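You operate a simulated robot arm through the tools that you are given. There is no shell and no other tool. Be economical: measure what you need, move in short steps, check, and stop when the job is done.

The job below is to be done with a simulated robot arm. You get a single attempt, and the scene is never put back.

Task
Unplug what the fault display names, then reset the bench breaker.
Fine: all three sockets off first; stand the named plug in the cup of its colour and leave the other plugs in; after the reset switch their two sockets on again.
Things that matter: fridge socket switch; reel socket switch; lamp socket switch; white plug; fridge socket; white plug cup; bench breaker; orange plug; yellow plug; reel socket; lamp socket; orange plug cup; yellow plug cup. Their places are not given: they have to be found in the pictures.

The check looks at the end state, three seconds after you hand in, the way a careful person would. Anything else that was tipped, shoved, dropped, spilled or broken makes it a failure.

Robot
A 6-joint arm with a two-finger parallel gripper, fixed in place. Base frame: the origin is at the foot of the arm, x ahead of it, y to its left, z up. Readings come in mm, rad, newtons and seconds.
With the tool pointing down near the work surface it reaches from about 320 to 700 mm from the base axis. Its first joint turns from -2.897 to 2.897 rad. Payload 4.1 kg.
The TCP is the grasp point between the finger pads, 23 mm short of the fingertips. In the tool frame z runs along the fingers and y along their closing line. The gripper opens to 94 mm. The fingers are 38 mm wide and 10 mm thick; the gripper's body (54 by 96 mm) begins 39 mm behind the TCP.
Orientation is that of the tool frame in the base frame, as [roll, pitch, yaw] about the fixed x, y, z axes, in that order (R = Rz(yaw) Ry(pitch) Rx(roll)). With the fingers straight down and closing along the base's y, the tool's x points along the base's -x, its y along +y and its z along -z.

Tools
- The arm moves only by the tool apply_moves. Its argument "series" is a list of rows, each an object (a shift or turn left out is 0, a gripper value left out holds the last) with "dp": the shift along the base's x, y, z in units of 30 mm (1.0 is 30 mm), a list of three; "rot": the turn, a rotation vector about the base's x, y, z in units of 5 degrees (1.0 is 5 degrees), a list of three; "jaw": the gripper command, from -1 (fully open) to 1 (shut), values between in proportion. In form: [{"dp": [dx, dy, dz], "rot": [ax, ay, az], "jaw": jaw}, ...]. A call has 1 to 20 rows; each row shifts and turns the commanded pose from where the row before left it. A call with a number of a shift or a turn outside -1 to 1 is refused whole. Rows are played at 5 a second. More than 50 mm and 0.15 rad between two rows, or a gripper value outside its range, and nothing of the call is played. A pose out of reach is approached as far as the arm can. The call stops where the force on the tool passes 40 N (or 10 N more than at its start, if that is more) or the arm is blocked; 0.2 s more then pass. The fingers move at their own pace (about 45 mm/s each) and stop on an object; they squeeze with about 22 N. The grip force told is the motor's: it shows also when the fingers shut on nothing. Time passes only in rows, and 0.2 s behind the last, so rows that do not move let the fingers close. The reply holds the time, the measured pose of the TCP, the force on the tool along the base axes, the opening and the grip force, in the units named above and with some noise.
- Cameras (640 x 400 px; columns grow to the right, rows downward): "scene" is fixed at [232.9, 502.6, 1599]; the picture's right is [-0.91, -0.42, 0.00], its down [-0.26, 0.57, -0.78] and it looks along [0.33, -0.71, -0.63] (base axes); focal length 269 px, centre (320, 200). "wrist" rides on the gripper at [-39, 0, -44] in the tool frame; the picture's right is [0.00, -1.00, 0.00], its down [0.97, 0.00, -0.24] and it looks along [0.24, 0.00, 0.97] (tool axes); focal length 218 px, centre (320, 200).
- camera(camera): a new picture of that camera. It takes no simulated time.
- move_column(by): slides the trunk up (or, below 0, down) by that many mm; the arm rides with it, the base frame stays. It gives what a move gives, with no picture.
- measure_at(camera, pixels): for up to 12 pixels [column, row] of the newest picture of that camera ("zoom" is the newest enlarged one), the place [x, y, z] in the base frame of the surface seen there, good to about 2 mm, but the place of the scene camera against the robot may be out by one fixed shift of up to 18 mm in any direction. It takes no simulated time.
- close_up(camera, box): a new picture of the part [left, top, right, bottom] of that camera's present view, enlarged. It takes no simulated time.
- sign_off(): hands the job in; it is judged then, once.

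Work in short steps. Measure before you move; look again where a grasp or a placing could have gone wrong, and mend it. You have 80 turns and 38 pictures in all, those below and enlarged ones among them. Open the gripper and draw the arm clear of the work before you hand the job in, unless the task says otherwise.

The tools are called after "Emit:" by a JSON object that holds its "fn" and its "kwargs". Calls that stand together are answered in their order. apply_moves: Moves the arm, as the interface text tells. Its arguments: {"type":"object","properties":{"series":{"type":"array","items":{"type":"object","properties":{"dp":{"type":"array","items":{"type":"number"}},"rot":{"type":"array","items":{"type":"number"}},"jaw":{"type":"number"}}}}},"required":["series"]} The other tools are called the same way: move_column (by) slides the trunk up or down; camera (camera) takes a picture; measure_at (camera, pixels) gives the place of the surface under pixels of a picture; close_up (camera, box) takes an enlarged picture of a part of a camera's view; sign_off () hands the job in.

At the start:

```text
time: 0.0
tool_pos: [293.4, -51.5, 1401.2]
ee_rot: [3.141, 0.0, -3.141]
ft_force: [0.3, -0.1, -0.2]
opening: 93.8
grasp_force: 0.0
trunk travel left (down, up): [-525.0, 65.0]
```

scene: 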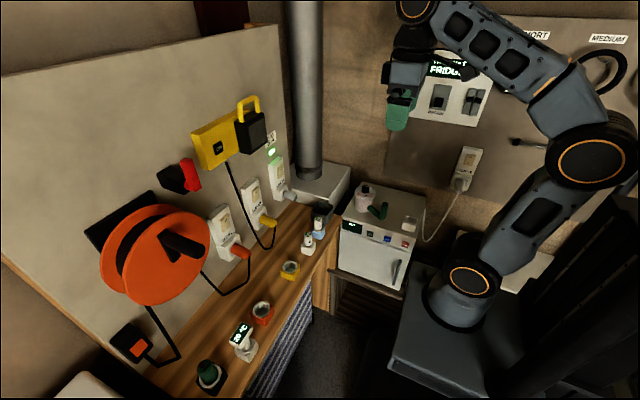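
wrist: 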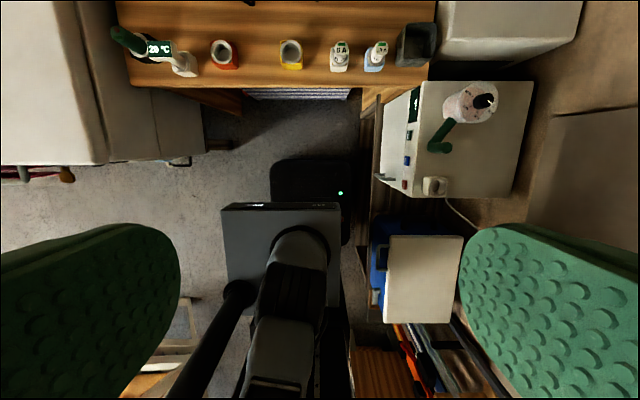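

The display near (450,70) is partly hidden by the arm and reads something like "FRIDG". I'll enlarge it and the socket wall.

Emit:
{"fn": "close_up", "kwargs": {"camera": "scene", "box": [380, 30, 540, 130]}}

Emit:
{"fn": "close_up", "kwargs": {"camera": "scene", "box": [180, 120, 340, 280]}}

```text
4.00 times, centred on (460, 80) of scene
```

zoom: 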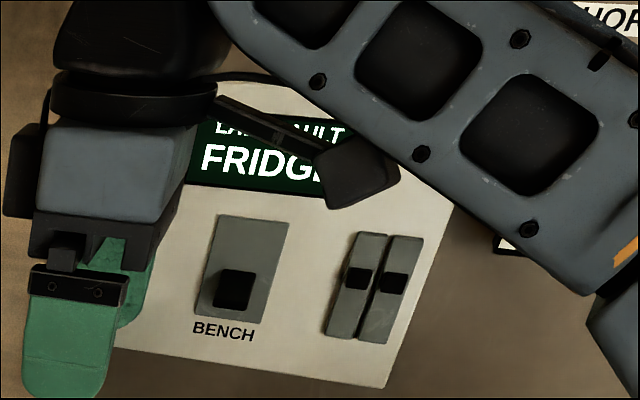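

```text
2.50 times, centred on (260, 200) of scene
```

zoom: 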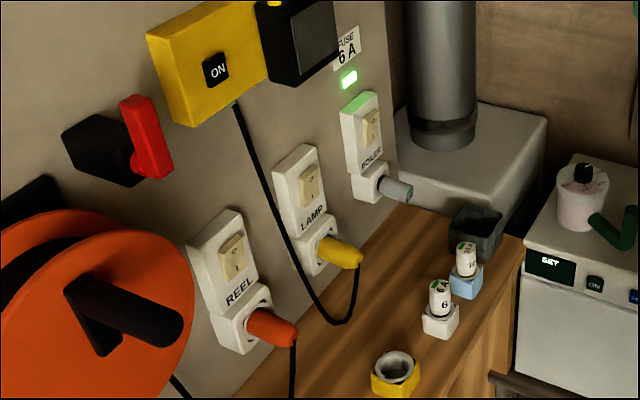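

The display says LAST FAULT: FRIDGE (may have more hidden). I look closer at the socket at (465,170), at the cups, and at the sockets.

Emit:
{"fn": "close_up", "kwargs": {"camera": "scene", "box": [340, 130, 500, 290]}}

Emit:
{"fn": "close_up", "kwargs": {"camera": "wrist", "box": [370, 10, 530, 210]}}

```text
2.50 times, centred on (420, 210) of scene
```

zoom: 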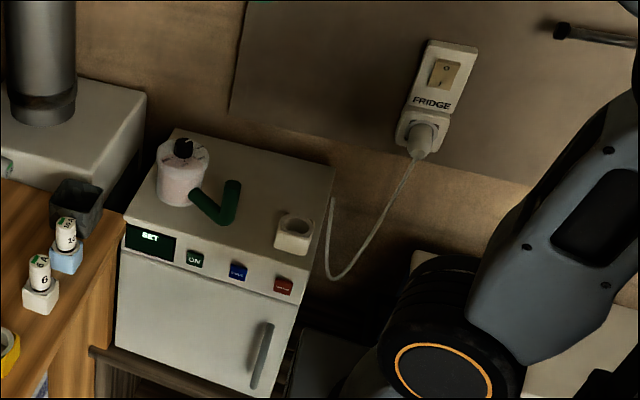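

```text
2.00 times, centred on (450, 110) of wrist
```

zoom: 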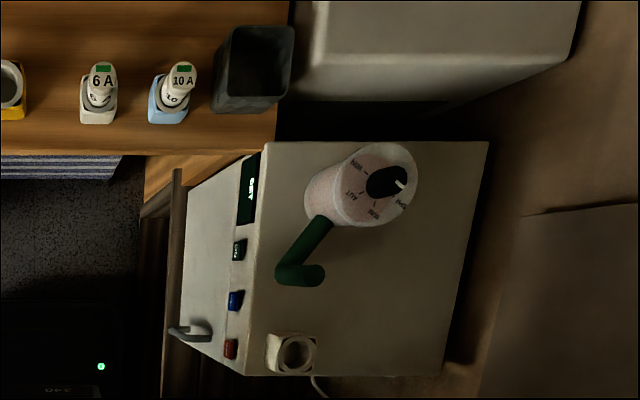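

White cup is on the fridge top; fridge plug on the right wall. I measure key points in both cameras to find the scene camera's shift too.

Emit:
{"fn": "measure_at", "kwargs": {"camera": "wrist", "pixels": [[434, 186], [427, 178], [445, 179], [442, 194], [291, 48], [223, 48], [490, 150], [336, 70]]}}

Emit:
{"fn": "measure_at", "kwargs": {"camera": "scene", "pixels": [[468, 158], [464, 168], [460, 182], [223, 217], [252, 190], [273, 169], [234, 250], [266, 222], [439, 98], [437, 102], [411, 222], [415, 250]]}}

Emit:
{"fn": "measure_at", "kwargs": {"camera": "scene", "pixels": [[472, 145], [468, 143], [477, 150], [455, 174], [290, 267], [263, 310], [180, 170], [130, 120], [238, 180], [420, 110], [470, 120], [240, 196]]}}

```text
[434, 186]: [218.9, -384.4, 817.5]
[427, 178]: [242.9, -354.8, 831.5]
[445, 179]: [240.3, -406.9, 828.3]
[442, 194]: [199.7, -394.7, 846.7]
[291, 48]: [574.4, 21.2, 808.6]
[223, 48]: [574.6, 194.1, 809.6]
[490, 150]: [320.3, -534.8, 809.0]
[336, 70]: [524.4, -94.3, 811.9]
```

```text
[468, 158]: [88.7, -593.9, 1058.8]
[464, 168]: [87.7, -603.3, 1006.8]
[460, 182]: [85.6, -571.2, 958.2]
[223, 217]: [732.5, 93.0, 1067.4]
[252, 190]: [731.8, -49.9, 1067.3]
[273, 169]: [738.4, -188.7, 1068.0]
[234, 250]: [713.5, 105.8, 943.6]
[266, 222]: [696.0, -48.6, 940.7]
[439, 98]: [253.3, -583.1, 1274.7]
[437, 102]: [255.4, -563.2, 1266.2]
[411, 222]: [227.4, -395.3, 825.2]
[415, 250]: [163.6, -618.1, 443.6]
```

```text
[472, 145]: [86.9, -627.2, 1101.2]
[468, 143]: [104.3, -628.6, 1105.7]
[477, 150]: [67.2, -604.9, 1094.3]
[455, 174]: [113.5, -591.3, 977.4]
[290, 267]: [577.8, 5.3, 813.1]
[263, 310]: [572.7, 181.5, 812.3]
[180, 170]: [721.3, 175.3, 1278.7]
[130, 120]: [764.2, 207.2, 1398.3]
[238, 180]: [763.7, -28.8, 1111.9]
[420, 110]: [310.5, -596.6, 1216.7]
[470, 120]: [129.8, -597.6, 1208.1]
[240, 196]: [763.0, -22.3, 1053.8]
```

Scene frame is about 15 mm off in y. Now I look closely at the switch rockers to see their state.

Emit:
{"fn": "close_up", "kwargs": {"camera": "scene", "box": [444, 140, 492, 200]}}

Emit:
{"fn": "close_up", "kwargs": {"camera": "scene", "box": [200, 160, 290, 270]}}

```text
6.67 times, centred on (468, 170) of scene
```

zoom: 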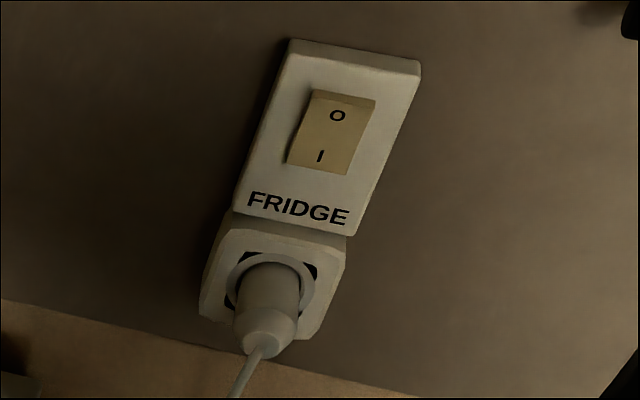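

```text
3.64 times, centred on (245, 215) of scene
```

zoom: 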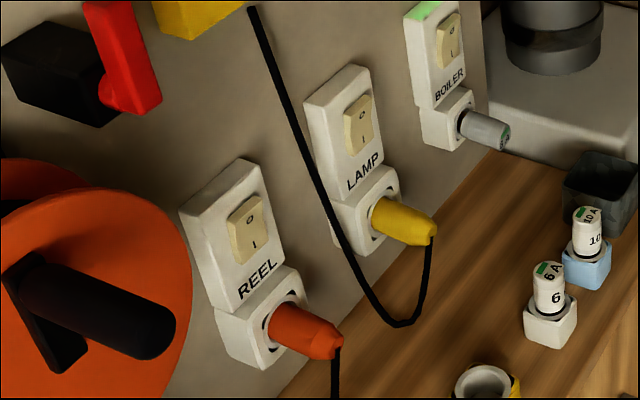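

All three rockers look bottom-pressed (I = on), top edge standing out. I measure the rocker corners in this zoom.

Emit:
{"fn": "measure_at", "kwargs": {"camera": "zoom", "pixels": [[230, 216], [262, 198], [240, 266], [270, 246], [248, 212], [256, 250], [247, 232], [185, 213], [245, 165], [358, 97], [366, 140], [362, 118]]}}

Emit:
{"fn": "measure_at", "kwargs": {"camera": "zoom", "pixels": [[340, 338], [310, 328], [275, 312], [270, 335], [280, 280], [435, 228], [375, 215], [448, 20], [270, 290], [205, 240], [350, 75], [215, 305]]}}

```text
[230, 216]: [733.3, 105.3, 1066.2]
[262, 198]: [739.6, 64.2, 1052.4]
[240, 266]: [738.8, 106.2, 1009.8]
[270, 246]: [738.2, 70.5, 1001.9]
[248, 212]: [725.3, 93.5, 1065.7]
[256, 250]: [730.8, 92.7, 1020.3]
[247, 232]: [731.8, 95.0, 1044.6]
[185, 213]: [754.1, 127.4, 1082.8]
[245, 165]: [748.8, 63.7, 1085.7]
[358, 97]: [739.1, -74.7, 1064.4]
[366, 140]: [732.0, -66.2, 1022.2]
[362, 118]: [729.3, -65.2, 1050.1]
```

```text
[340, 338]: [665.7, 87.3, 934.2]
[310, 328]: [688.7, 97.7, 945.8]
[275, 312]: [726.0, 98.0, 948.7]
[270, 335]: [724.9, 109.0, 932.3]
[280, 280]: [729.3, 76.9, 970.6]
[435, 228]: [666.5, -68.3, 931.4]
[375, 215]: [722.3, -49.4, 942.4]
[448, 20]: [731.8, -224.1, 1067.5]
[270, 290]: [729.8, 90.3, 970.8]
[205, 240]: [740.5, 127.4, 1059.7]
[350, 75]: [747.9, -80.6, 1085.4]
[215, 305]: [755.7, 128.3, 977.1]
```

Reel rocker centre ≈ (x 730, y 92, z 1042), lamp ≈ (730, -66, 1043) in the scene frame. I turn the tool horizontal toward the wall (+x) while moving ahead.

Emit:
{"fn": "apply_moves", "kwargs": {"series": [{"dp": [0.3, 0, 0], "rot": [0, -1, 0], "jaw": 1}, {"dp": [0.3, 0, 0], "rot": [0, -1, 0]}, {"dp": [0.3, 0, 0], "rot": [0, -1, 0]}, {"dp": [0.3, 0, 0], "rot": [0, -1, 0]}, {"dp": [0.3, 0, 0], "rot": [0, -1, 0]}, {"dp": [0.3, 0, 0], "rot": [0, -1, 0]}, {"dp": [0.3, 0, 0], "rot": [0, -1, 0]}, {"dp": [0.3, 0, 0], "rot": [0, -1, 0]}, {"dp": [0.3, 0, 0], "rot": [0, -1, 0]}, {"dp": [0.3, 0, 0], "rot": [0, -1, 0]}, {"dp": [0.3, 0, 0], "rot": [0, -1, 0]}, {"dp": [0.3, 0, 0], "rot": [0, -1, 0]}, {"dp": [0.3, 0, 0], "rot": [0, -1, 0]}, {"dp": [0.3, 0, 0], "rot": [0, -1, 0]}, {"dp": [0.3, 0, 0], "rot": [0, -1, 0]}, {"dp": [0.3, 0, 0], "rot": [0, -1, 0]}, {"dp": [0.3, 0, 0], "rot": [0, -1, 0]}, {"dp": [0.3, 0, 0], "rot": [0, -1, 0]}]}}

Emit:
{"fn": "move_column", "kwargs": {"by": -300}}

Emit:
{"fn": "camera", "kwargs": {"camera": "wrist"}}

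Emit:
{"fn": "camera", "kwargs": {"camera": "scene"}}

```text
time: 3.8
tool_pos: [455.8, -52.5, 1398.2]
ee_rot: [2.389, 1.568, 2.39]
ft_force: [0.7, 0.0, -0.5]
opening: 0.0
grasp_force: 22.3
trunk travel left (down, up): [-525.0, 65.0]
```

```text
time: 6.8
tool_pos: [456.5, -52.1, 1099.9]
ee_rot: [-1.053, 1.57, -1.053]
ft_force: [-0.2, 0.0, 0.4]
opening: 0.0
grasp_force: 22.5
trunk travel left (down, up): [-225.0, 365.0]
```

```text
29 pictures are left
```

wrist: 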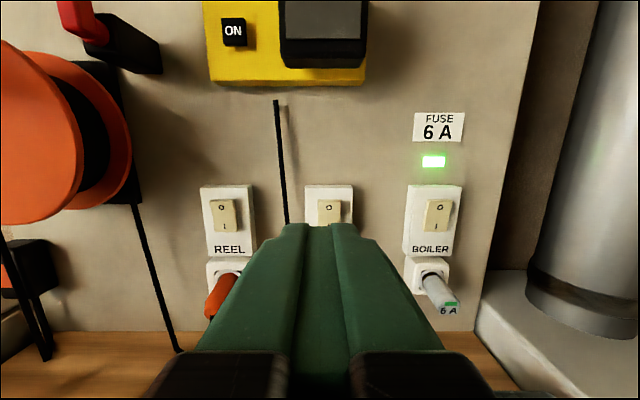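

```text
28 pictures are left
```

scene: 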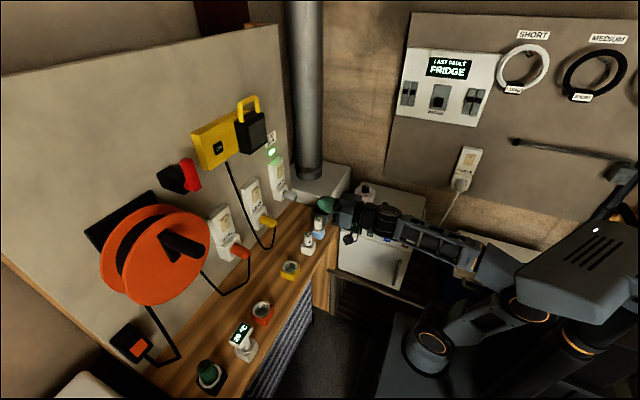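

Fridge confirmed. Wrist view shows rockers: reel at (224,216), lamp at (329,211). I measure these, and breaker/fridge parts in the now unobstructed scene picture.

Emit:
{"fn": "measure_at", "kwargs": {"camera": "wrist", "pixels": [[212, 202], [233, 202], [213, 229], [234, 229], [222, 206], [224, 226], [319, 202], [340, 202], [330, 206], [206, 190], [248, 188], [224, 216]]}}

Emit:
{"fn": "measure_at", "kwargs": {"camera": "scene", "pixels": [[223, 220], [252, 190], [439, 100], [439, 92], [437, 107], [449, 100], [468, 103], [468, 158], [428, 60], [480, 110], [411, 222], [425, 115]]}}

Emit:
{"fn": "close_up", "kwargs": {"camera": "scene", "box": [390, 40, 500, 130]}}

```text
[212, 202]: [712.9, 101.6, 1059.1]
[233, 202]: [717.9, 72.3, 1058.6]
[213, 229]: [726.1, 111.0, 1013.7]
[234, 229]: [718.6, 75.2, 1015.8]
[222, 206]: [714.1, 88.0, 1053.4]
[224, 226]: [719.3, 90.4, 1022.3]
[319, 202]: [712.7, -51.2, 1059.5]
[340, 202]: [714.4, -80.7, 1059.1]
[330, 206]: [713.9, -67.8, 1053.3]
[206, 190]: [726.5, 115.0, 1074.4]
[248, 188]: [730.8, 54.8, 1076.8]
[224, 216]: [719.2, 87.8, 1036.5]
```

```text
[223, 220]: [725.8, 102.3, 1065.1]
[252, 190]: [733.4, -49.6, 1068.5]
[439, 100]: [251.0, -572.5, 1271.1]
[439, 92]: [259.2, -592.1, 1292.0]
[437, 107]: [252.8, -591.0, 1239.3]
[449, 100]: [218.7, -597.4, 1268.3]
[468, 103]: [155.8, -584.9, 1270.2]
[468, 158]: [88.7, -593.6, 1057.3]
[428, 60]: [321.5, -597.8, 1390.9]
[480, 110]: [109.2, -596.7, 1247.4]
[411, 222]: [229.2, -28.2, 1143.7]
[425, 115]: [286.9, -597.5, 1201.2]
```

```text
4.44 times, centred on (445, 85) of scene
```

zoom: 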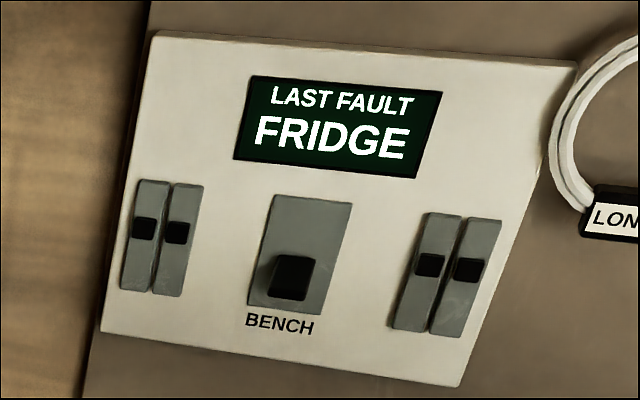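

The BENCH lever is down (tripped). Now I approach the reel rocker's top half (y 90, z ~1060) with closed fingers, stopping ~28 mm short.

Emit:
{"fn": "apply_moves", "kwargs": {"series": [{"dp": [0.85, 0.59, -0.166], "jaw": 1}, {"dp": [0.85, 0.59, -0.166]}, {"dp": [0.85, 0.59, -0.166]}, {"dp": [0.85, 0.59, -0.166]}, {"dp": [0.85, 0.59, -0.166]}, {"dp": [0.85, 0.59, -0.166]}, {"dp": [0.85, 0.59, -0.166]}, {"dp": [0.85, 0.59, -0.166]}, {}]}}

Emit:
{"fn": "camera", "kwargs": {"camera": "wrist"}}

```text
time: 8.8
tool_pos: [657.3, -18.7, 1054.0]
ee_rot: [3.072, 1.567, 3.086]
ft_force: [-0.5, -0.2, -0.9]
opening: 0.1
grasp_force: 21.7
out of reach, approached as far as the arm can: row 3, 4, 5, 6, 7, 8
trunk travel left (down, up): [-225.0, 365.0]
```

```text
26 pictures are left
```

wrist: 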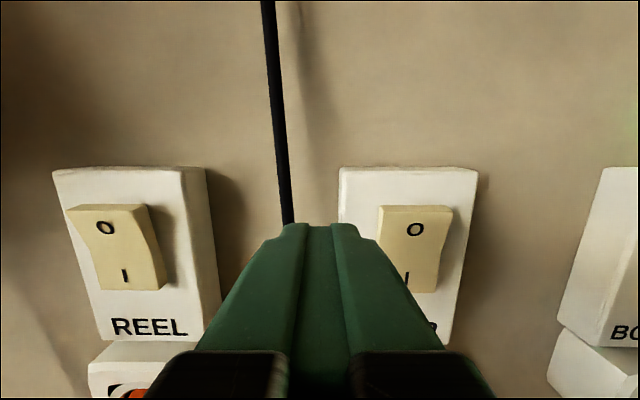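

The arm stopped at y -19 for reach. I check the arm's configuration in the scene to choose a better trunk height.

Emit:
{"fn": "camera", "kwargs": {"camera": "scene"}}

```text
25 pictures are left
```

scene: 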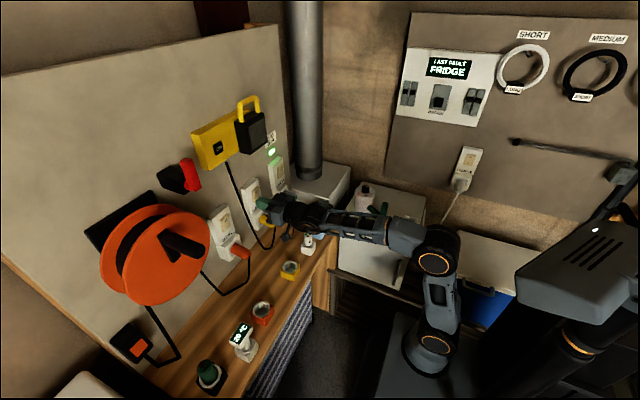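

Emit:
{"fn": "measure_at", "kwargs": {"camera": "scene", "pixels": [[435, 345], [436, 264], [345, 225], [400, 235], [300, 212], [285, 205], [425, 330], [460, 240]]}}

```text
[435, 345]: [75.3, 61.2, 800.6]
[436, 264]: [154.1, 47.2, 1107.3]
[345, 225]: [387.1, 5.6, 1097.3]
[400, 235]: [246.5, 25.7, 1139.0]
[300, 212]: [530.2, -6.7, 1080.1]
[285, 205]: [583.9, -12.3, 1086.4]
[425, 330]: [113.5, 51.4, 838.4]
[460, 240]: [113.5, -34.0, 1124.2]
```

The forearm (elbow z≈1107) is aligned with the tool: a wrist singularity. I retract and rise, then lower the trunk so that the forearm slopes up to the tool.

Emit:
{"fn": "apply_moves", "kwargs": {"series": [{"dp": [-1, 0, 0.3]}, {"dp": [-1, 0, 0.5]}, {"dp": [-1, 0, 0.8]}, {"dp": [-1, 0, 0.8]}, {"dp": [-1, 0, 0.8]}, {"dp": [0, 0, 0.8]}, {"dp": [0, 0, 0.8]}, {}]}}

Emit:
{"fn": "move_column", "kwargs": {"by": -200}}

```text
time: 10.6
tool_pos: [504.9, -21.8, 1196.8]
ee_rot: [-2.197, 1.569, -2.197]
ft_force: [0.5, 0.3, 0.6]
opening: 0.2
grasp_force: 21.8
trunk travel left (down, up): [-225.0, 365.0]
```

```text
time: 12.8
tool_pos: [504.8, -20.2, 996.2]
ee_rot: [1.996, 1.57, 1.996]
ft_force: [-0.5, 0.3, 0.1]
opening: 0.3
grasp_force: 22.2
trunk travel left (down, up): [-25.0, 565.0]
```

Now sideways and up to y 90, z 1060, then ahead to x 660.

Emit:
{"fn": "apply_moves", "kwargs": {"series": [{"dp": [0, 0.74, 0.43]}, {"dp": [0, 0.74, 0.43]}, {"dp": [0, 0.74, 0.43]}, {"dp": [0, 0.74, 0.43]}, {"dp": [0, 0.74, 0.43]}, {}, {"dp": [0.86, 0, 0]}, {"dp": [0.86, 0, 0]}, {"dp": [0.86, 0, 0]}, {"dp": [0.86, 0, 0]}, {"dp": [0.86, 0, 0]}, {"dp": [0.86, 0, 0]}, {}]}}

Emit:
{"fn": "camera", "kwargs": {"camera": "wrist"}}

```text
time: 15.6
tool_pos: [658.8, 88.2, 1063.0]
ee_rot: [-0.384, 1.571, -0.384]
ft_force: [0.2, 0.3, 0.6]
opening: 0.0
grasp_force: 22.1
trunk travel left (down, up): [-25.0, 565.0]
```

```text
24 pictures are left
```

wrist: 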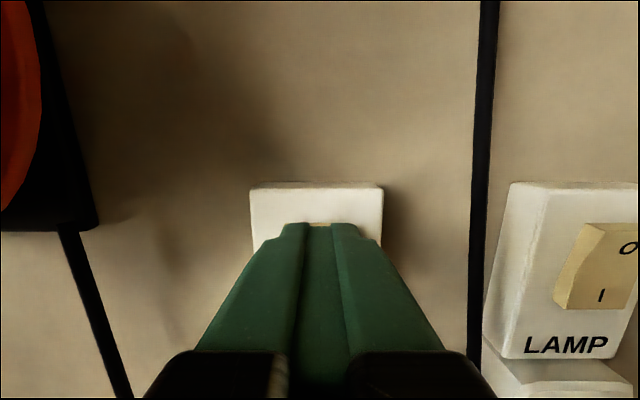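

Reach is fine and the fingers are centred on the reel rocker. I advance and press in small steps, then read the force.

Emit:
{"fn": "apply_moves", "kwargs": {"series": [{"dp": [0.4, 0, 0]}, {"dp": [0.4, 0, 0]}, {"dp": [0.1, 0, 0]}, {"dp": [0.1, 0, 0]}, {"dp": [0.1, 0, 0]}, {"dp": [0.1, 0, 0]}]}}

```text
time: 17.0
tool_pos: [689.7, 90.1, 1057.2]
ee_rot: [0.308, 1.57, 0.311]
ft_force: [-1.8, 0.9, 2.0]
opening: 0.2
grasp_force: 21.8
out of reach, approached as far as the arm can: row 4, 6
trunk travel left (down, up): [-25.0, 565.0]
```

Contact begins but the arm is at its reach limit. I back off, raise the trunk 70 mm, and come down by the same.

Emit:
{"fn": "apply_moves", "kwargs": {"series": [{"dp": [-1, 0, 0]}, {"dp": [-1, 0, 0]}, {}]}}

Emit:
{"fn": "move_column", "kwargs": {"by": 70}}

Emit:
{"fn": "apply_moves", "kwargs": {"series": [{"dp": [0, 0, -0.8]}, {"dp": [0, 0, -0.8]}, {"dp": [0, 0, -0.7]}, {}]}}

```text
time: 17.8
tool_pos: [655.9, 94.3, 1081.2]
ee_rot: [2.815, 1.567, 2.817]
ft_force: [0.0, 0.0, -0.1]
opening: 0.2
grasp_force: 22.0
out of reach, approached as far as the arm can: row 1, 2
trunk travel left (down, up): [-25.0, 565.0]
```

```text
time: 18.9
tool_pos: [655.6, 93.6, 1153.6]
ee_rot: [2.813, 1.569, 2.815]
ft_force: [0.3, 0.9, 0.1]
opening: 0.1
grasp_force: 22.1
trunk travel left (down, up): [-95.0, 495.0]
```

```text
time: 19.9
tool_pos: [687.7, 102.1, 1120.9]
ee_rot: [2.734, 1.569, 2.734]
ft_force: [-0.2, 0.0, -0.5]
opening: 0.1
grasp_force: 22.4
out of reach, approached as far as the arm can: row 1, 2, 3
trunk travel left (down, up): [-95.0, 495.0]
```

The IK wanders here; I retract well back and look at the arm.

Emit:
{"fn": "apply_moves", "kwargs": {"series": [{"dp": [-1, 0, 0]}, {"dp": [-1, 0, 0]}, {"dp": [-1, 0, 0]}, {"dp": [-1, 0, 0]}, {"dp": [-1, 0, 0]}, {}]}}

Emit:
{"fn": "camera", "kwargs": {"camera": "scene"}}

```text
time: 21.2
tool_pos: [595.0, 120.8, 1194.4]
ee_rot: [3.028, 1.57, 3.029]
ft_force: [-0.3, -0.2, -0.1]
opening: 0.0
grasp_force: 22.3
out of reach, approached as far as the arm can: row 1, 2, 3, 4, 5
trunk travel left (down, up): [-95.0, 495.0]
```

```text
23 pictures are left
```

scene: 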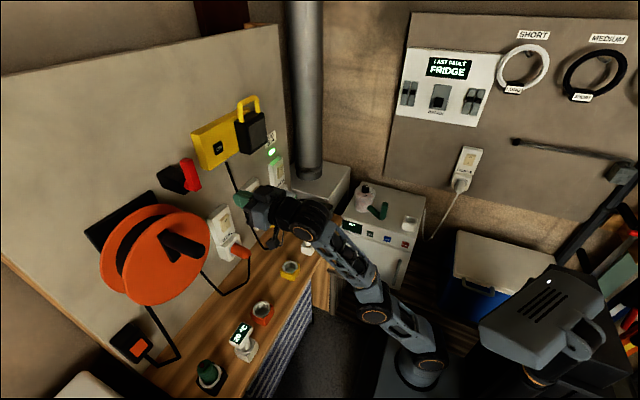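

The elbow is now stretched straight (singular). I pull in and down to fold it again.

Emit:
{"fn": "apply_moves", "kwargs": {"series": [{"dp": [-0.5, -0.3, -0.8]}, {"dp": [-0.5, -0.3, -0.8]}, {"dp": [-0.5, -0.3, -0.8]}, {}]}}

```text
time: 22.2
tool_pos: [553.2, 91.3, 1120.1]
ee_rot: [1.2, 1.57, 1.198]
ft_force: [0.0, -0.6, -0.3]
opening: 0.1
grasp_force: 22.5
out of reach, approached as far as the arm can: row 1
trunk travel left (down, up): [-95.0, 495.0]
```

Recovered. At this trunk height the target is inside reach; I go down to z 1060 first, then ahead to x 660.

Emit:
{"fn": "apply_moves", "kwargs": {"series": [{"dp": [0, 0, -0.5]}, {"dp": [0, 0, -0.5]}, {"dp": [0, 0, -0.5]}, {"dp": [0, 0, -0.5]}, {}, {"dp": [0.6, 0, 0]}, {"dp": [0.6, 0, 0]}, {"dp": [0.6, 0, 0]}, {"dp": [0.6, 0, 0]}, {"dp": [0.6, 0, 0]}, {"dp": [0.6, 0, 0]}, {}]}}

```text
time: 24.9
tool_pos: [659.5, 90.5, 1059.2]
ee_rot: [2.769, 1.569, 2.767]
ft_force: [-0.3, -0.1, 0.0]
opening: 0.0
grasp_force: 22.6
trunk travel left (down, up): [-95.0, 495.0]
```

Good tracking. Now press in steps.

Emit:
{"fn": "apply_moves", "kwargs": {"series": [{"dp": [0.5, 0, 0]}, {"dp": [0.5, 0, 0]}, {"dp": [0.1, 0, 0]}, {"dp": [0.1, 0, 0]}, {}]}}

```text
time: 26.1
tool_pos: [693.7, 90.3, 1061.6]
ee_rot: [0.94, 1.571, 0.941]
ft_force: [-27.3, -3.4, -7.8]
opening: 0.1
grasp_force: 21.8
trunk travel left (down, up): [-95.0, 495.0]
```

27 N at fingertip x≈717. One more small push, then back off and look.

Emit:
{"fn": "apply_moves", "kwargs": {"series": [{"dp": [0.1, 0, 0]}, {}, {"dp": [-0.5, 0, 0]}, {"dp": [-0.5, 0, 0]}, {"dp": [-1, 0, 0]}, {"dp": [-1, 0, 0]}, {"dp": [-1, 0, 0]}, {}]}}

Emit:
{"fn": "camera", "kwargs": {"camera": "wrist"}}

```text
time: 26.4
tool_pos: [692.6, 91.0, 1060.8]
ee_rot: [2.619, 1.569, 2.619]
ft_force: [-29.8, -2.3, -8.3]
opening: 0.0
grasp_force: 21.9
trunk travel left (down, up): [-95.0, 495.0]
stopped in row 1: the force on the tool passed its limit (the readings are from after the stop); the commanded pose is now the measured one
```

```text
22 pictures are left
```

wrist: 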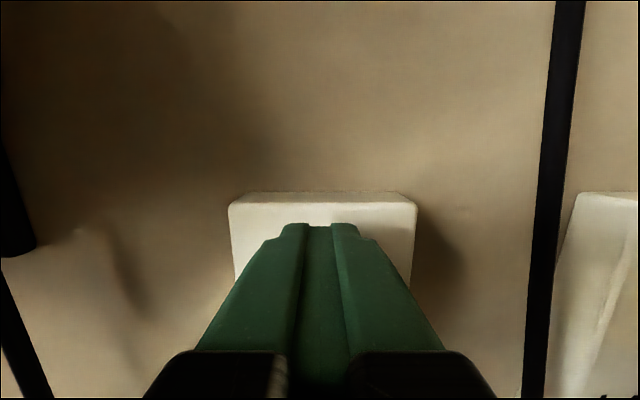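

Back off and step toward the lamp (y -66) to see both rockers.

Emit:
{"fn": "apply_moves", "kwargs": {"series": [{"dp": [-0.7, 0, 0]}, {"dp": [-1, 0, 0]}, {"dp": [-1, 0, 0]}, {"dp": [0, -0.9, 0]}, {"dp": [0, -0.9, 0]}, {"dp": [0, -0.9, 0]}, {}]}}

Emit:
{"fn": "camera", "kwargs": {"camera": "wrist"}}

```text
time: 28.0
tool_pos: [613.4, 8.9, 1058.4]
ee_rot: [2.917, 1.569, 2.915]
ft_force: [-0.8, -0.5, -0.7]
opening: 0.1
grasp_force: 21.8
trunk travel left (down, up): [-95.0, 495.0]
```

```text
21 pictures are left
```

wrist: 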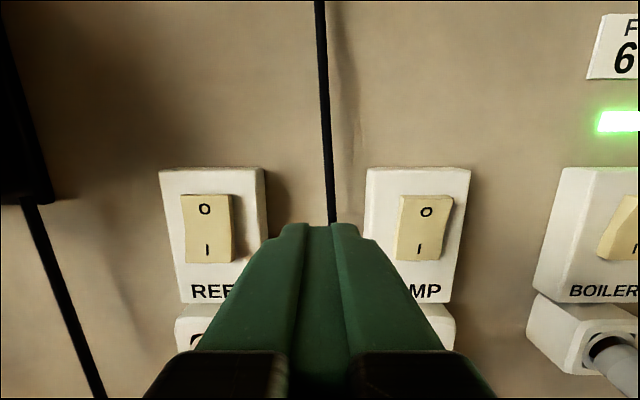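

The reel rocker's profile flipped (bottom now stands out, top pressed). I measure both to confirm.

Emit:
{"fn": "measure_at", "kwargs": {"camera": "wrist", "pixels": [[205, 198], [207, 258], [206, 228], [425, 200], [418, 256], [424, 228], [403, 200], [448, 200]]}}

```text
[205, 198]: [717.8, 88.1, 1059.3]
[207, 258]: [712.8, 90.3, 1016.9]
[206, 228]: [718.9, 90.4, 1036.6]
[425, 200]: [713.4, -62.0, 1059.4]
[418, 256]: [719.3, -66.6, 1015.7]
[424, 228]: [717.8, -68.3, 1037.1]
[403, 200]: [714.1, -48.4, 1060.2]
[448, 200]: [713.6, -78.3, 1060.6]
```

Reel is off (top 717.8, bottom 712.8). Lamp rocker centre y≈-65: I go there and press the same way.

Emit:
{"fn": "apply_moves", "kwargs": {"series": [{"dp": [0, -0.83, 0.05]}, {"dp": [0, -0.83, 0]}, {"dp": [0, -0.83, 0]}, {}, {"dp": [0.5, 0, 0]}, {"dp": [0.5, 0, 0]}, {"dp": [0.5, 0, 0]}, {}, {"dp": [0.5, 0, 0]}, {"dp": [0.5, 0, 0]}, {"dp": [0.1, 0, 0]}, {"dp": [0.1, 0, 0]}, {}]}}

```text
time: 30.8
tool_pos: [693.1, -64.1, 1063.2]
ee_rot: [0.294, 1.57, 0.293]
ft_force: [-30.3, 0.5, -9.3]
opening: 0.2
grasp_force: 21.8
trunk travel left (down, up): [-95.0, 495.0]
```

Pressed at about 30 N, as for the reel. I back off and look.

Emit:
{"fn": "apply_moves", "kwargs": {"series": [{"dp": [-1, 0, 0]}, {"dp": [-1, 0, 0]}, {"dp": [-1, 0, 0]}, {"dp": [-1, 0.8, 0]}, {"dp": [-1, 0.8, 0]}, {}]}}

Emit:
{"fn": "camera", "kwargs": {"camera": "wrist"}}

```text
time: 32.2
tool_pos: [546.2, -15.6, 1060.1]
ee_rot: [2.822, 1.569, 2.822]
ft_force: [-0.2, -0.3, 0.1]
opening: 0.3
grasp_force: 22.4
trunk travel left (down, up): [-95.0, 495.0]
```

```text
20 pictures are left
```

wrist: 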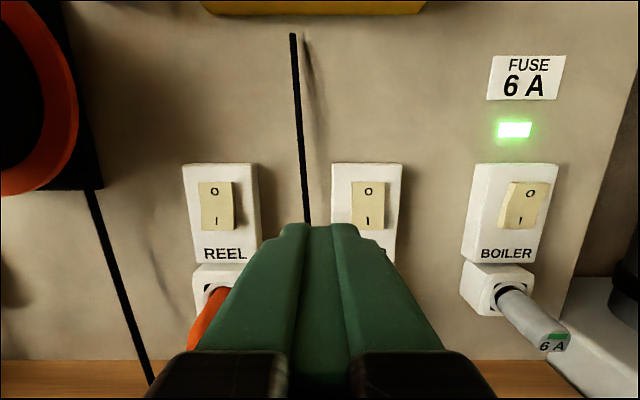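

Lamp is off too. Now I retract to radius ~450 and swing round toward the fridge wall, turning the tool to face -y.

Emit:
{"fn": "apply_moves", "kwargs": {"series": [{"dp": [-1, 0, 0]}, {"dp": [-1, 0, 0]}, {"dp": [-1, 0, 0]}, {"dp": [-0.048, -0.791, 0], "rot": [0, 0, -0.692]}, {"dp": [-0.09, -0.788, 0], "rot": [0, 0, -0.692]}, {"dp": [-0.131, -0.782, 0], "rot": [0, 0, -0.692]}, {"dp": [-0.173, -0.774, 0], "rot": [0, 0, -0.692]}, {"dp": [-0.213, -0.764, 0], "rot": [0, 0, -0.692]}, {"dp": [-0.253, -0.752, 0], "rot": [0, 0, -0.692]}, {"dp": [-0.292, -0.737, 0], "rot": [0, 0, -0.692]}, {"dp": [-0.33, -0.721, 0], "rot": [0, 0, -0.692]}, {"dp": [-0.367, -0.703, 0], "rot": [0, 0, -0.692]}, {"dp": [-0.404, -0.683, 0], "rot": [0, 0, -0.692]}, {"dp": [-0.44, -0.66, 0], "rot": [0, 0, -0.692]}, {"dp": [-0.474, -0.636, 0], "rot": [0, 0, -0.692]}, {"dp": [-0.507, -0.61, 0], "rot": [0, 0, -0.692]}]}}

Emit:
{"fn": "apply_moves", "kwargs": {"series": [{"dp": [-0.538, -0.583, 0], "rot": [0, 0, -0.692]}, {"dp": [-0.568, -0.554, 0], "rot": [0, 0, -0.692]}, {"dp": [-0.596, -0.523, 0], "rot": [0, 0, -0.692]}, {"dp": [-0.622, -0.491, 0], "rot": [0, 0, -0.692]}, {"dp": [-0.648, -0.457, 0], "rot": [0, 0, -0.692]}, {"dp": [-0.671, -0.423, 0], "rot": [0, 0, -0.692]}, {"dp": [-0.692, -0.387, 0], "rot": [0, 0, -0.692]}, {"dp": [-0.712, -0.35, 0], "rot": [0, 0, -0.692]}, {"dp": [-0.729, -0.312, 0], "rot": [0, 0, -0.692]}, {"dp": [-0.744, -0.274, 0], "rot": [0, 0, -0.692]}, {"dp": [-0.758, -0.233, 0], "rot": [0, 0, -0.692]}, {"dp": [-0.769, -0.193, 0], "rot": [0, 0, -0.692]}, {"dp": [-0.778, -0.153, 0], "rot": [0, 0, -0.692]}, {}]}}

Emit:
{"fn": "camera", "kwargs": {"camera": "wrist"}}

```text
time: 35.6
tool_pos: [344.6, -299.9, 1061.7]
ee_rot: [2.816, 1.57, 2.03]
ft_force: [0.1, -0.4, -0.5]
opening: 0.1
grasp_force: 21.6
trunk travel left (down, up): [-95.0, 495.0]
```

```text
time: 38.6
tool_pos: [78.4, -446.2, 1062.4]
ee_rot: [2.696, 1.569, 1.123]
ft_force: [0.0, 0.9, 0.2]
opening: 0.2
grasp_force: 21.9
trunk travel left (down, up): [-95.0, 495.0]
```

```text
19 pictures are left
```

wrist: 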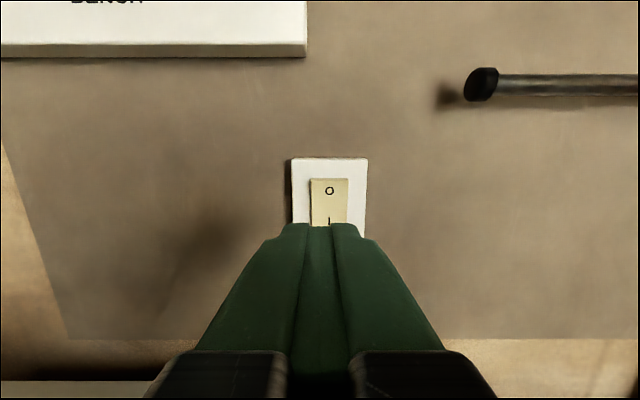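

Facing the fridge socket; rocker at (329,200). I measure it.

Emit:
{"fn": "measure_at", "kwargs": {"camera": "wrist", "pixels": [[313, 182], [345, 182], [329, 184], [329, 205], [330, 222], [295, 163], [362, 163], [72, 340], [150, 30], [482, 84]]}}

```text
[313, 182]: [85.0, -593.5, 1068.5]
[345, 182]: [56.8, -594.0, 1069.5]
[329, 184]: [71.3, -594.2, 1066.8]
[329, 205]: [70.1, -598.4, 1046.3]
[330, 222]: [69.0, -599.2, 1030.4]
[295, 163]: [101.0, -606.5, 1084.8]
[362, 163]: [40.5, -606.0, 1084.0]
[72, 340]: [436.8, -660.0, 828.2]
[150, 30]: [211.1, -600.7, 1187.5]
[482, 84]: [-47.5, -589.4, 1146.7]
```

Rocker centre x 71, top z 1069, y -593.5. I align at z 1070, advance and press.

Emit:
{"fn": "apply_moves", "kwargs": {"series": [{"dp": [-0.25, -0.5, 0.25]}, {"dp": [0, -0.8, 0]}, {"dp": [0, -0.8, 0]}, {"dp": [0, -0.8, 0]}, {}, {"dp": [0, -0.5, 0]}, {"dp": [0, -0.5, 0]}, {"dp": [0, -0.15, 0]}, {"dp": [0, -0.1, 0]}, {"dp": [0, -0.1, 0]}, {}]}}

```text
time: 41.0
tool_pos: [72.9, -573.9, 1071.4]
ee_rot: [2.531, 1.567, 0.96]
ft_force: [-0.7, 12.3, -2.0]
opening: 0.0
grasp_force: 22.1
trunk travel left (down, up): [-95.0, 495.0]
```

12 N so far; press a little more, then back off and look.

Emit:
{"fn": "apply_moves", "kwargs": {"series": [{"dp": [0, -0.06, 0]}, {"dp": [0, -0.04, 0]}, {}]}}

Emit:
{"fn": "apply_moves", "kwargs": {"series": [{"dp": [0, 0.5, 0]}, {"dp": [0, 0.8, 0]}, {"dp": [0, 1, 0]}, {"dp": [0, 1, 0]}, {"dp": [0, 1, -0.8]}, {"dp": [0, 0.3, -1]}, {"dp": [0, 0, -1]}, {"dp": [0, 0, -0.9]}, {}]}}

Emit:
{"fn": "camera", "kwargs": {"camera": "wrist"}}

```text
time: 41.6
tool_pos: [73.6, -572.2, 1070.7]
ee_rot: [3.114, 1.567, 1.542]
ft_force: [1.3, 29.5, -7.5]
opening: 0.0
grasp_force: 21.4
trunk travel left (down, up): [-95.0, 495.0]
stopped in row 3: the force on the tool passed its limit (the readings are from after the stop); the commanded pose is now the measured one
```

```text
time: 43.6
tool_pos: [70.4, -437.4, 968.2]
ee_rot: [2.832, 1.567, 1.26]
ft_force: [0.3, -0.3, 0.4]
opening: 0.0
grasp_force: 22.2
out of reach, approached as far as the arm can: row 7
trunk travel left (down, up): [-95.0, 495.0]
```

```text
18 pictures are left
```

wrist: 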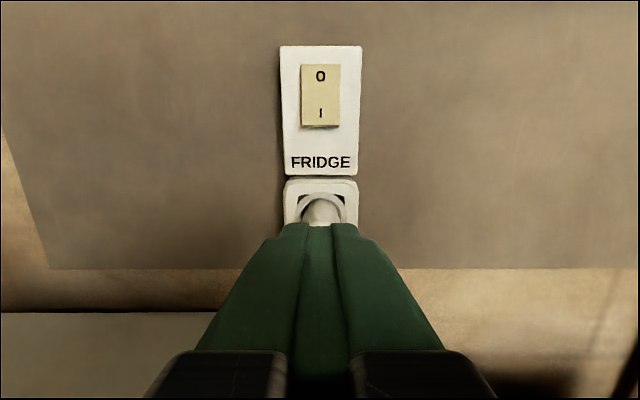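

I check the rocker's depth top/bottom, then open the jaw to see the plug.

Emit:
{"fn": "measure_at", "kwargs": {"camera": "wrist", "pixels": [[320, 68], [320, 95], [320, 122], [321, 205], [335, 218], [308, 218], [321, 185], [290, 190], [352, 190]]}}

Emit:
{"fn": "apply_moves", "kwargs": {"series": [{"jaw": -1}, {}, {}, {}, {}, {}]}}

Emit:
{"fn": "camera", "kwargs": {"camera": "wrist"}}

```text
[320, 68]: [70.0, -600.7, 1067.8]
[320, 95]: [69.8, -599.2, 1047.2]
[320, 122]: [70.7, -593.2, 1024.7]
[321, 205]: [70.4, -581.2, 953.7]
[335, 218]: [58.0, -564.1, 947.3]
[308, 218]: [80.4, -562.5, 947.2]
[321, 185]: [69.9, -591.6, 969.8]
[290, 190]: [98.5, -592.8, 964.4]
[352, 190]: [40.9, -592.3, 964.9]
```

```text
time: 45.0
tool_pos: [70.3, -437.1, 968.7]
ee_rot: [3.115, 1.566, 1.545]
ft_force: [-0.2, 0.0, 0.6]
opening: 94.0
grasp_force: 0.1
trunk travel left (down, up): [-95.0, 495.0]
```

```text
17 pictures are left
```

wrist: 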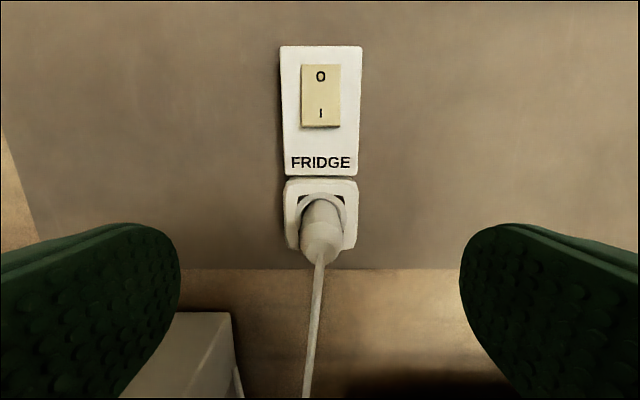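

Fridge is off (top -600.7, bottom -593.2). Now I measure the plug closely.

Emit:
{"fn": "close_up", "kwargs": {"camera": "wrist", "box": [270, 165, 370, 285]}}

Emit:
{"fn": "measure_at", "kwargs": {"camera": "wrist", "pixels": [[321, 200], [321, 215], [321, 235], [303, 235], [340, 235], [306, 218], [337, 218], [320, 250], [318, 262], [310, 205], [290, 240], [352, 240]]}}

```text
3.33 times, centred on (320, 225) of wrist
```

zoom: 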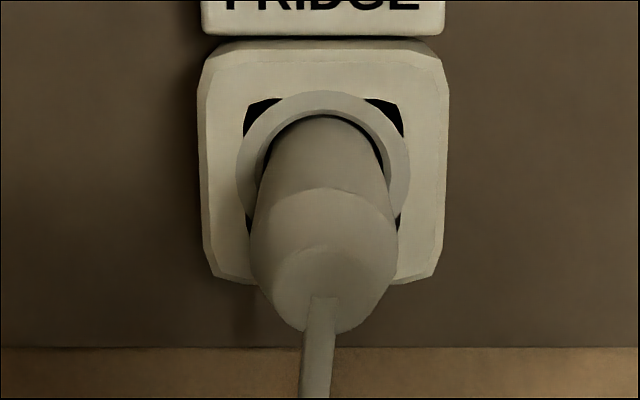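

```text
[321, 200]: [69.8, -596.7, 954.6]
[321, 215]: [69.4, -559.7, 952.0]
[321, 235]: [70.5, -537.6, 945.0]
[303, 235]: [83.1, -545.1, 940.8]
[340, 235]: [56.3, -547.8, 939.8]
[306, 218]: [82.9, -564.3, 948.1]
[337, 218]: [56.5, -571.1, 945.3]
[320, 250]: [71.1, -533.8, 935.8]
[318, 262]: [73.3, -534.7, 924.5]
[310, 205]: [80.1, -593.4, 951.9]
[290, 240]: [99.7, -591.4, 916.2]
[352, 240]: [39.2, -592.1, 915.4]
```

Plug axis: x 70, z ≈ 940, rear end y -533, socket face -592. I align and advance to TCP y -560 with the jaw open.

Emit:
{"fn": "apply_moves", "kwargs": {"series": [{"dp": [0, -0.8, 0]}, {"dp": [0, -0.8, 0]}, {"dp": [0, 0, -0.48]}, {"dp": [0, 0, -0.48]}, {}, {"dp": [0, -0.6, 0]}, {"dp": [0, -0.6, 0]}, {"dp": [0, -0.6, 0]}, {"dp": [0, -0.6, 0]}, {}]}}

Emit:
{"fn": "camera", "kwargs": {"camera": "wrist"}}

```text
time: 47.2
tool_pos: [76.0, -561.4, 945.3]
ee_rot: [3.129, 1.565, 1.55]
ft_force: [-0.7, 0.0, -0.1]
opening: 94.1
grasp_force: 0.0
out of reach, approached as far as the arm can: row 4
trunk travel left (down, up): [-95.0, 495.0]
```

```text
15 pictures are left
```

wrist: 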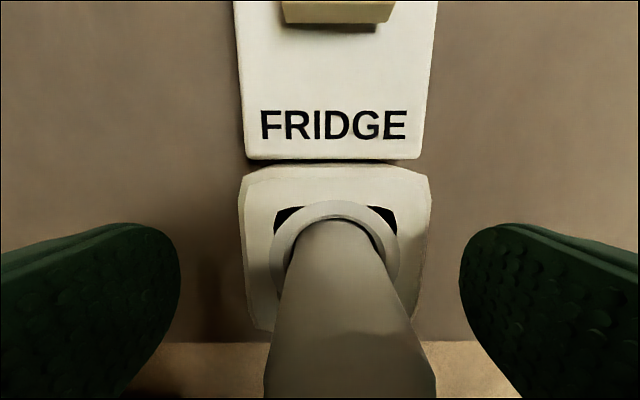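

TCP is ~6 mm too far in +x and 5 mm high; I correct and close on the plug.

Emit:
{"fn": "apply_moves", "kwargs": {"series": [{"dp": [-0.2, 0, -0.17]}, {}, {"jaw": 1}, {}, {}, {}, {}, {}]}}

```text
time: 49.0
tool_pos: [72.8, -559.7, 940.0]
ee_rot: [2.627, 1.562, 1.046]
ft_force: [-32.5, 3.6, -1.2]
opening: 33.1
grasp_force: 21.9
out of reach, approached as far as the arm can: row 1
trunk travel left (down, up): [-95.0, 495.0]
```

Gripped at 33 mm, with side force -32 N: plug sits a little toward -x. I ease 2–3 mm in -x.

Emit:
{"fn": "apply_moves", "kwargs": {"series": [{"dp": [-0.07, 0, 0]}, {}, {}]}}

```text
time: 49.8
tool_pos: [72.6, -559.7, 941.0]
ee_rot: [2.725, 1.563, 1.142]
ft_force: [-31.5, 3.9, 0.0]
opening: 33.4
grasp_force: 21.8
out of reach, approached as far as the arm can: row 1
trunk travel left (down, up): [-95.0, 495.0]
```

Again near the wrist-alignment singularity. I release, back off, lower the trunk 90 mm, and come up by the same amount so the forearm slopes up.

Emit:
{"fn": "apply_moves", "kwargs": {"series": [{"jaw": -1}, {}, {}, {}, {"dp": [0, 0.7, 0.1]}, {"dp": [0, 0.7, 0.1]}, {"dp": [0, 0.7, 0.2]}, {"dp": [0, 0.3, 0.8]}, {"dp": [0, 0, 1]}, {"dp": [0, 0, 1]}, {}]}}

Emit:
{"fn": "move_column", "kwargs": {"by": -90}}

```text
time: 52.2
tool_pos: [76.1, -487.2, 1024.7]
ee_rot: [2.973, 1.566, 1.393]
ft_force: [0.0, 0.4, -0.6]
opening: 94.2
grasp_force: 0.0
out of reach, approached as far as the arm can: row 10
trunk travel left (down, up): [-95.0, 495.0]
```

```text
time: 53.5
tool_pos: [74.9, -488.2, 934.6]
ee_rot: [3.0, 1.569, 1.422]
ft_force: [-0.2, 0.2, 0.3]
opening: 93.7
grasp_force: 0.0
trunk travel left (down, up): [-5.0, 585.0]
```

Now fine-align: x to 70, z to 940.

Emit:
{"fn": "apply_moves", "kwargs": {"series": [{"dp": [-0.16, 0, 0.18]}, {}]}}

Emit:
{"fn": "camera", "kwargs": {"camera": "wrist"}}

```text
time: 54.0
tool_pos: [72.6, -487.5, 939.1]
ee_rot: [3.082, 1.568, 1.503]
ft_force: [-0.4, 0.1, 0.4]
opening: 93.9
grasp_force: 0.0
trunk travel left (down, up): [-5.0, 585.0]
```

```text
14 pictures are left
```

wrist: 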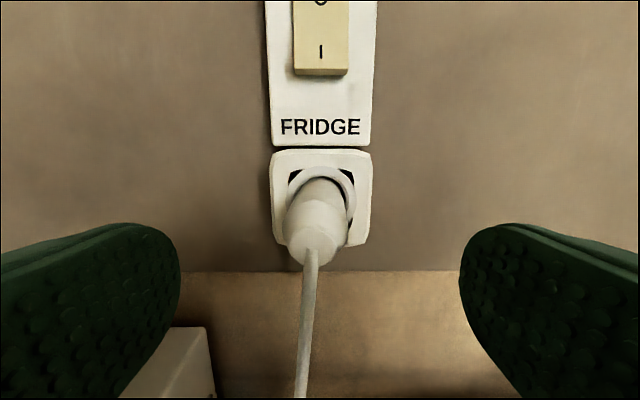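

Let me measure the plug again, as it looks slightly askew (rear at column 315, socket at 321).

Emit:
{"fn": "measure_at", "kwargs": {"camera": "wrist", "pixels": [[290, 238], [340, 238], [315, 240], [320, 182], [303, 200], [341, 200], [277, 200], [367, 200], [320, 160], [320, 240], [313, 255], [298, 205]]}}

```text
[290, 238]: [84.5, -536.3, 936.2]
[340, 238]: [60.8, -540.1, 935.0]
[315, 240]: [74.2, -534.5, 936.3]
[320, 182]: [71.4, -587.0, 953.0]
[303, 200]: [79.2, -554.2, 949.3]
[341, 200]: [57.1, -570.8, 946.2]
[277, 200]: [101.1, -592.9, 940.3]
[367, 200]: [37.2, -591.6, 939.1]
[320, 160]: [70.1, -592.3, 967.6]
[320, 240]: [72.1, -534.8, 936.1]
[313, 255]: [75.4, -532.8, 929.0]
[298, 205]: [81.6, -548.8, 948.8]
```

Plug grip centre is about x 72. TCP is at 72.6: advance straight to y -560 and close.

Emit:
{"fn": "apply_moves", "kwargs": {"series": [{"dp": [0, -0.6, 0]}, {"dp": [0, -0.6, 0]}, {"dp": [0, -0.6, 0]}, {"dp": [0, -0.6, 0]}, {}]}}

Emit:
{"fn": "apply_moves", "kwargs": {"series": [{"jaw": 1}, {}, {}, {}, {}, {}]}}

```text
time: 55.2
tool_pos: [70.6, -561.0, 938.9]
ee_rot: [3.089, 1.566, 1.51]
ft_force: [-0.3, -0.1, -0.6]
opening: 94.2
grasp_force: 0.1
trunk travel left (down, up): [-5.0, 585.0]
```

```text
time: 56.6
tool_pos: [71.6, -560.6, 940.2]
ee_rot: [3.001, 1.566, 1.423]
ft_force: [-0.3, 0.0, 1.8]
opening: 32.2
grasp_force: 22.4
trunk travel left (down, up): [-5.0, 585.0]
```

Clean grip now (no side force). Pull straight out along +y in small steps.

Emit:
{"fn": "apply_moves", "kwargs": {"series": [{"dp": [0, 0.2, 0]}, {"dp": [0, 0.2, 0]}, {"dp": [0, 0.3, 0]}, {"dp": [0, 0.3, 0]}, {"dp": [0, 0.5, 0]}, {"dp": [0, 0.5, 0]}, {}]}}

Emit:
{"fn": "camera", "kwargs": {"camera": "wrist"}}

```text
time: 58.2
tool_pos: [71.8, -500.3, 938.2]
ee_rot: [3.068, 1.568, 1.49]
ft_force: [-0.3, 0.5, -0.4]
opening: 32.2
grasp_force: 22.0
trunk travel left (down, up): [-5.0, 585.0]
```

```text
13 pictures are left
```

wrist: 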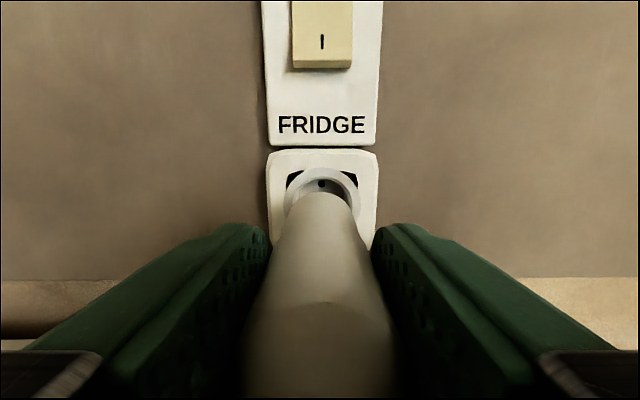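

The plug is out. I back away while tilting the tool 30° down and drifting toward the cup, staying low for the cord.

Emit:
{"fn": "apply_moves", "kwargs": {"series": [{"dp": [0, 0.6, 0]}, {"dp": [0.4, 0.3, 0.2], "rot": [1, 0, 0]}, {"dp": [0.4, 0.3, 0.2], "rot": [1, 0, 0]}, {"dp": [0.4, 0.3, 0.2], "rot": [1, 0, 0]}, {"dp": [0.4, 0.3, 0.2], "rot": [1, 0, 0]}, {"dp": [0.4, 0.3, 0.2], "rot": [1, 0, 0]}, {"dp": [0.4, 0.3, 0.2], "rot": [1, 0, 0]}, {}]}}

Emit:
{"fn": "move_column", "kwargs": {"by": 80}}

Emit:
{"fn": "camera", "kwargs": {"camera": "scene"}}

```text
time: 60.0
tool_pos: [141.6, -426.8, 976.6]
ee_rot: [-3.132, 1.042, 1.571]
ft_force: [0.0, 0.6, -0.2]
opening: 0.0
grasp_force: 22.1
trunk travel left (down, up): [-5.0, 585.0]
```

```text
time: 61.2
tool_pos: [141.1, -427.6, 1056.4]
ee_rot: [-3.134, 1.042, 1.571]
ft_force: [-0.7, -0.7, -0.9]
opening: 0.1
grasp_force: 21.7
trunk travel left (down, up): [-85.0, 505.0]
```

```text
12 pictures are left
```

scene: 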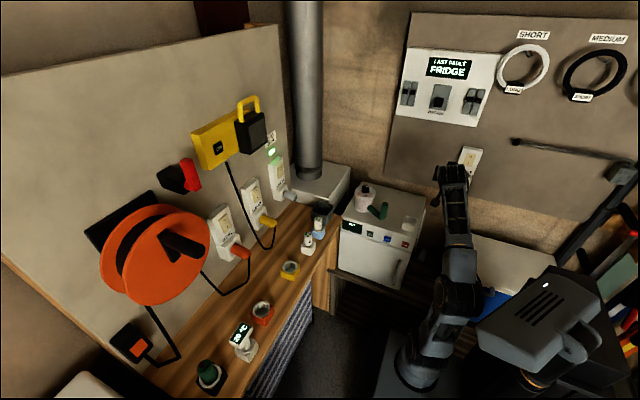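

The jaw closed to 0: the plug slipped away. I look for it.

Emit:
{"fn": "close_up", "kwargs": {"camera": "wrist", "box": [0, 0, 640, 400]}}

Emit:
{"fn": "close_up", "kwargs": {"camera": "scene", "box": [330, 140, 530, 265]}}

```text
1.00 times, centred on (320, 200) of wrist
```

zoom: 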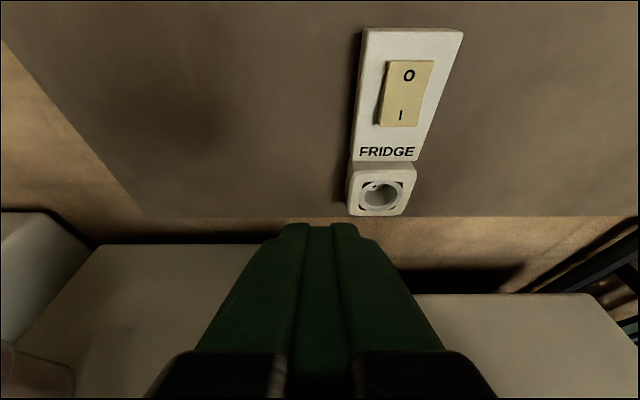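

```text
3.20 times, centred on (430, 202) of scene
```

zoom: 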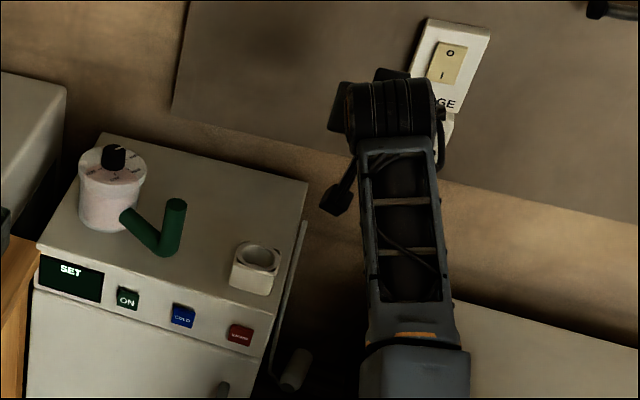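

The plug hangs by its cord beside the fridge near zoom (297,370). I measure it.

Emit:
{"fn": "measure_at", "kwargs": {"camera": "zoom", "pixels": [[300, 357], [297, 370], [290, 383], [272, 376], [280, 345], [290, 300], [303, 230], [306, 185], [255, 255], [258, 268], [240, 285], [300, 290]]}}

Emit:
{"fn": "close_up", "kwargs": {"camera": "scene", "box": [395, 200, 459, 280]}}

```text
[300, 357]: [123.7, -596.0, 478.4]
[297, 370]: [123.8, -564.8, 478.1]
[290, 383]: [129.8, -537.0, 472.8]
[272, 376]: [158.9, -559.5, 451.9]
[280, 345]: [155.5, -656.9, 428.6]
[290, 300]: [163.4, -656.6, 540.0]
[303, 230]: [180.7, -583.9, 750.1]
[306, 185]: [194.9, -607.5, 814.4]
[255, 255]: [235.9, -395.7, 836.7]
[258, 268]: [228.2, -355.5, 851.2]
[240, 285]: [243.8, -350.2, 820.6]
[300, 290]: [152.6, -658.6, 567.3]
```

```text
5.00 times, centred on (427, 240) of scene
```

zoom: 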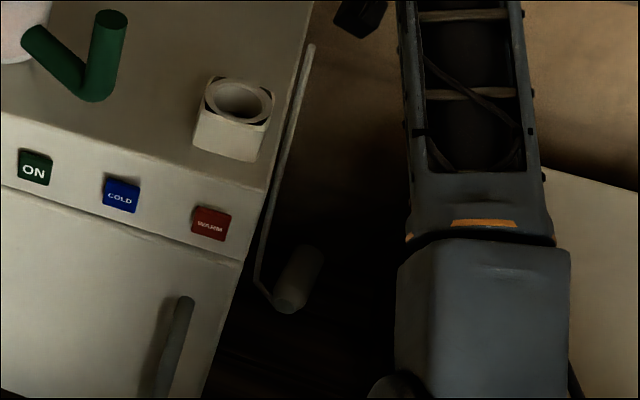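

The plug lies low (z≈465) beside the fridge, still on its cord; it can be fetched. I raise the trunk and point the tool down to survey the gap from above.

Emit:
{"fn": "move_column", "kwargs": {"by": 250}}

Emit:
{"fn": "apply_moves", "kwargs": {"series": [{"rot": [1, 0, 0]}, {"rot": [1, 0, 0]}, {"rot": [1, 0, 0]}, {"rot": [1, 0, 0]}, {"rot": [1, 0, 0]}, {"rot": [1, 0, 0]}, {"rot": [1, 0, 0]}, {"rot": [1, 0, 0]}, {"rot": [1, 0, 0]}, {"rot": [1, 0, 0]}, {"rot": [1, 0, 0]}, {"rot": [1, 0, 0]}, {"jaw": -1}, {}, {}, {}]}}

Emit:
{"fn": "camera", "kwargs": {"camera": "wrist"}}

```text
time: 63.8
tool_pos: [140.7, -427.2, 1307.5]
ee_rot: [-3.133, 1.044, 1.57]
ft_force: [-0.9, 0.4, 0.5]
opening: 0.0
grasp_force: 22.5
trunk travel left (down, up): [-335.0, 255.0]
```

```text
time: 67.2
tool_pos: [131.0, -387.6, 1199.3]
ee_rot: [-3.133, 0.001, 1.571]
ft_force: [0.2, -0.7, 0.1]
opening: 86.9
grasp_force: 0.1
out of reach, approached as far as the arm can: row 6, 7, 8, 9, 10, 11, 12
trunk travel left (down, up): [-335.0, 255.0]
```

```text
8 pictures are left
```

wrist: 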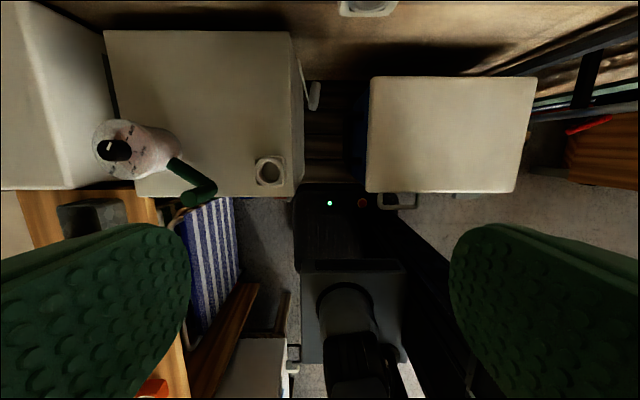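

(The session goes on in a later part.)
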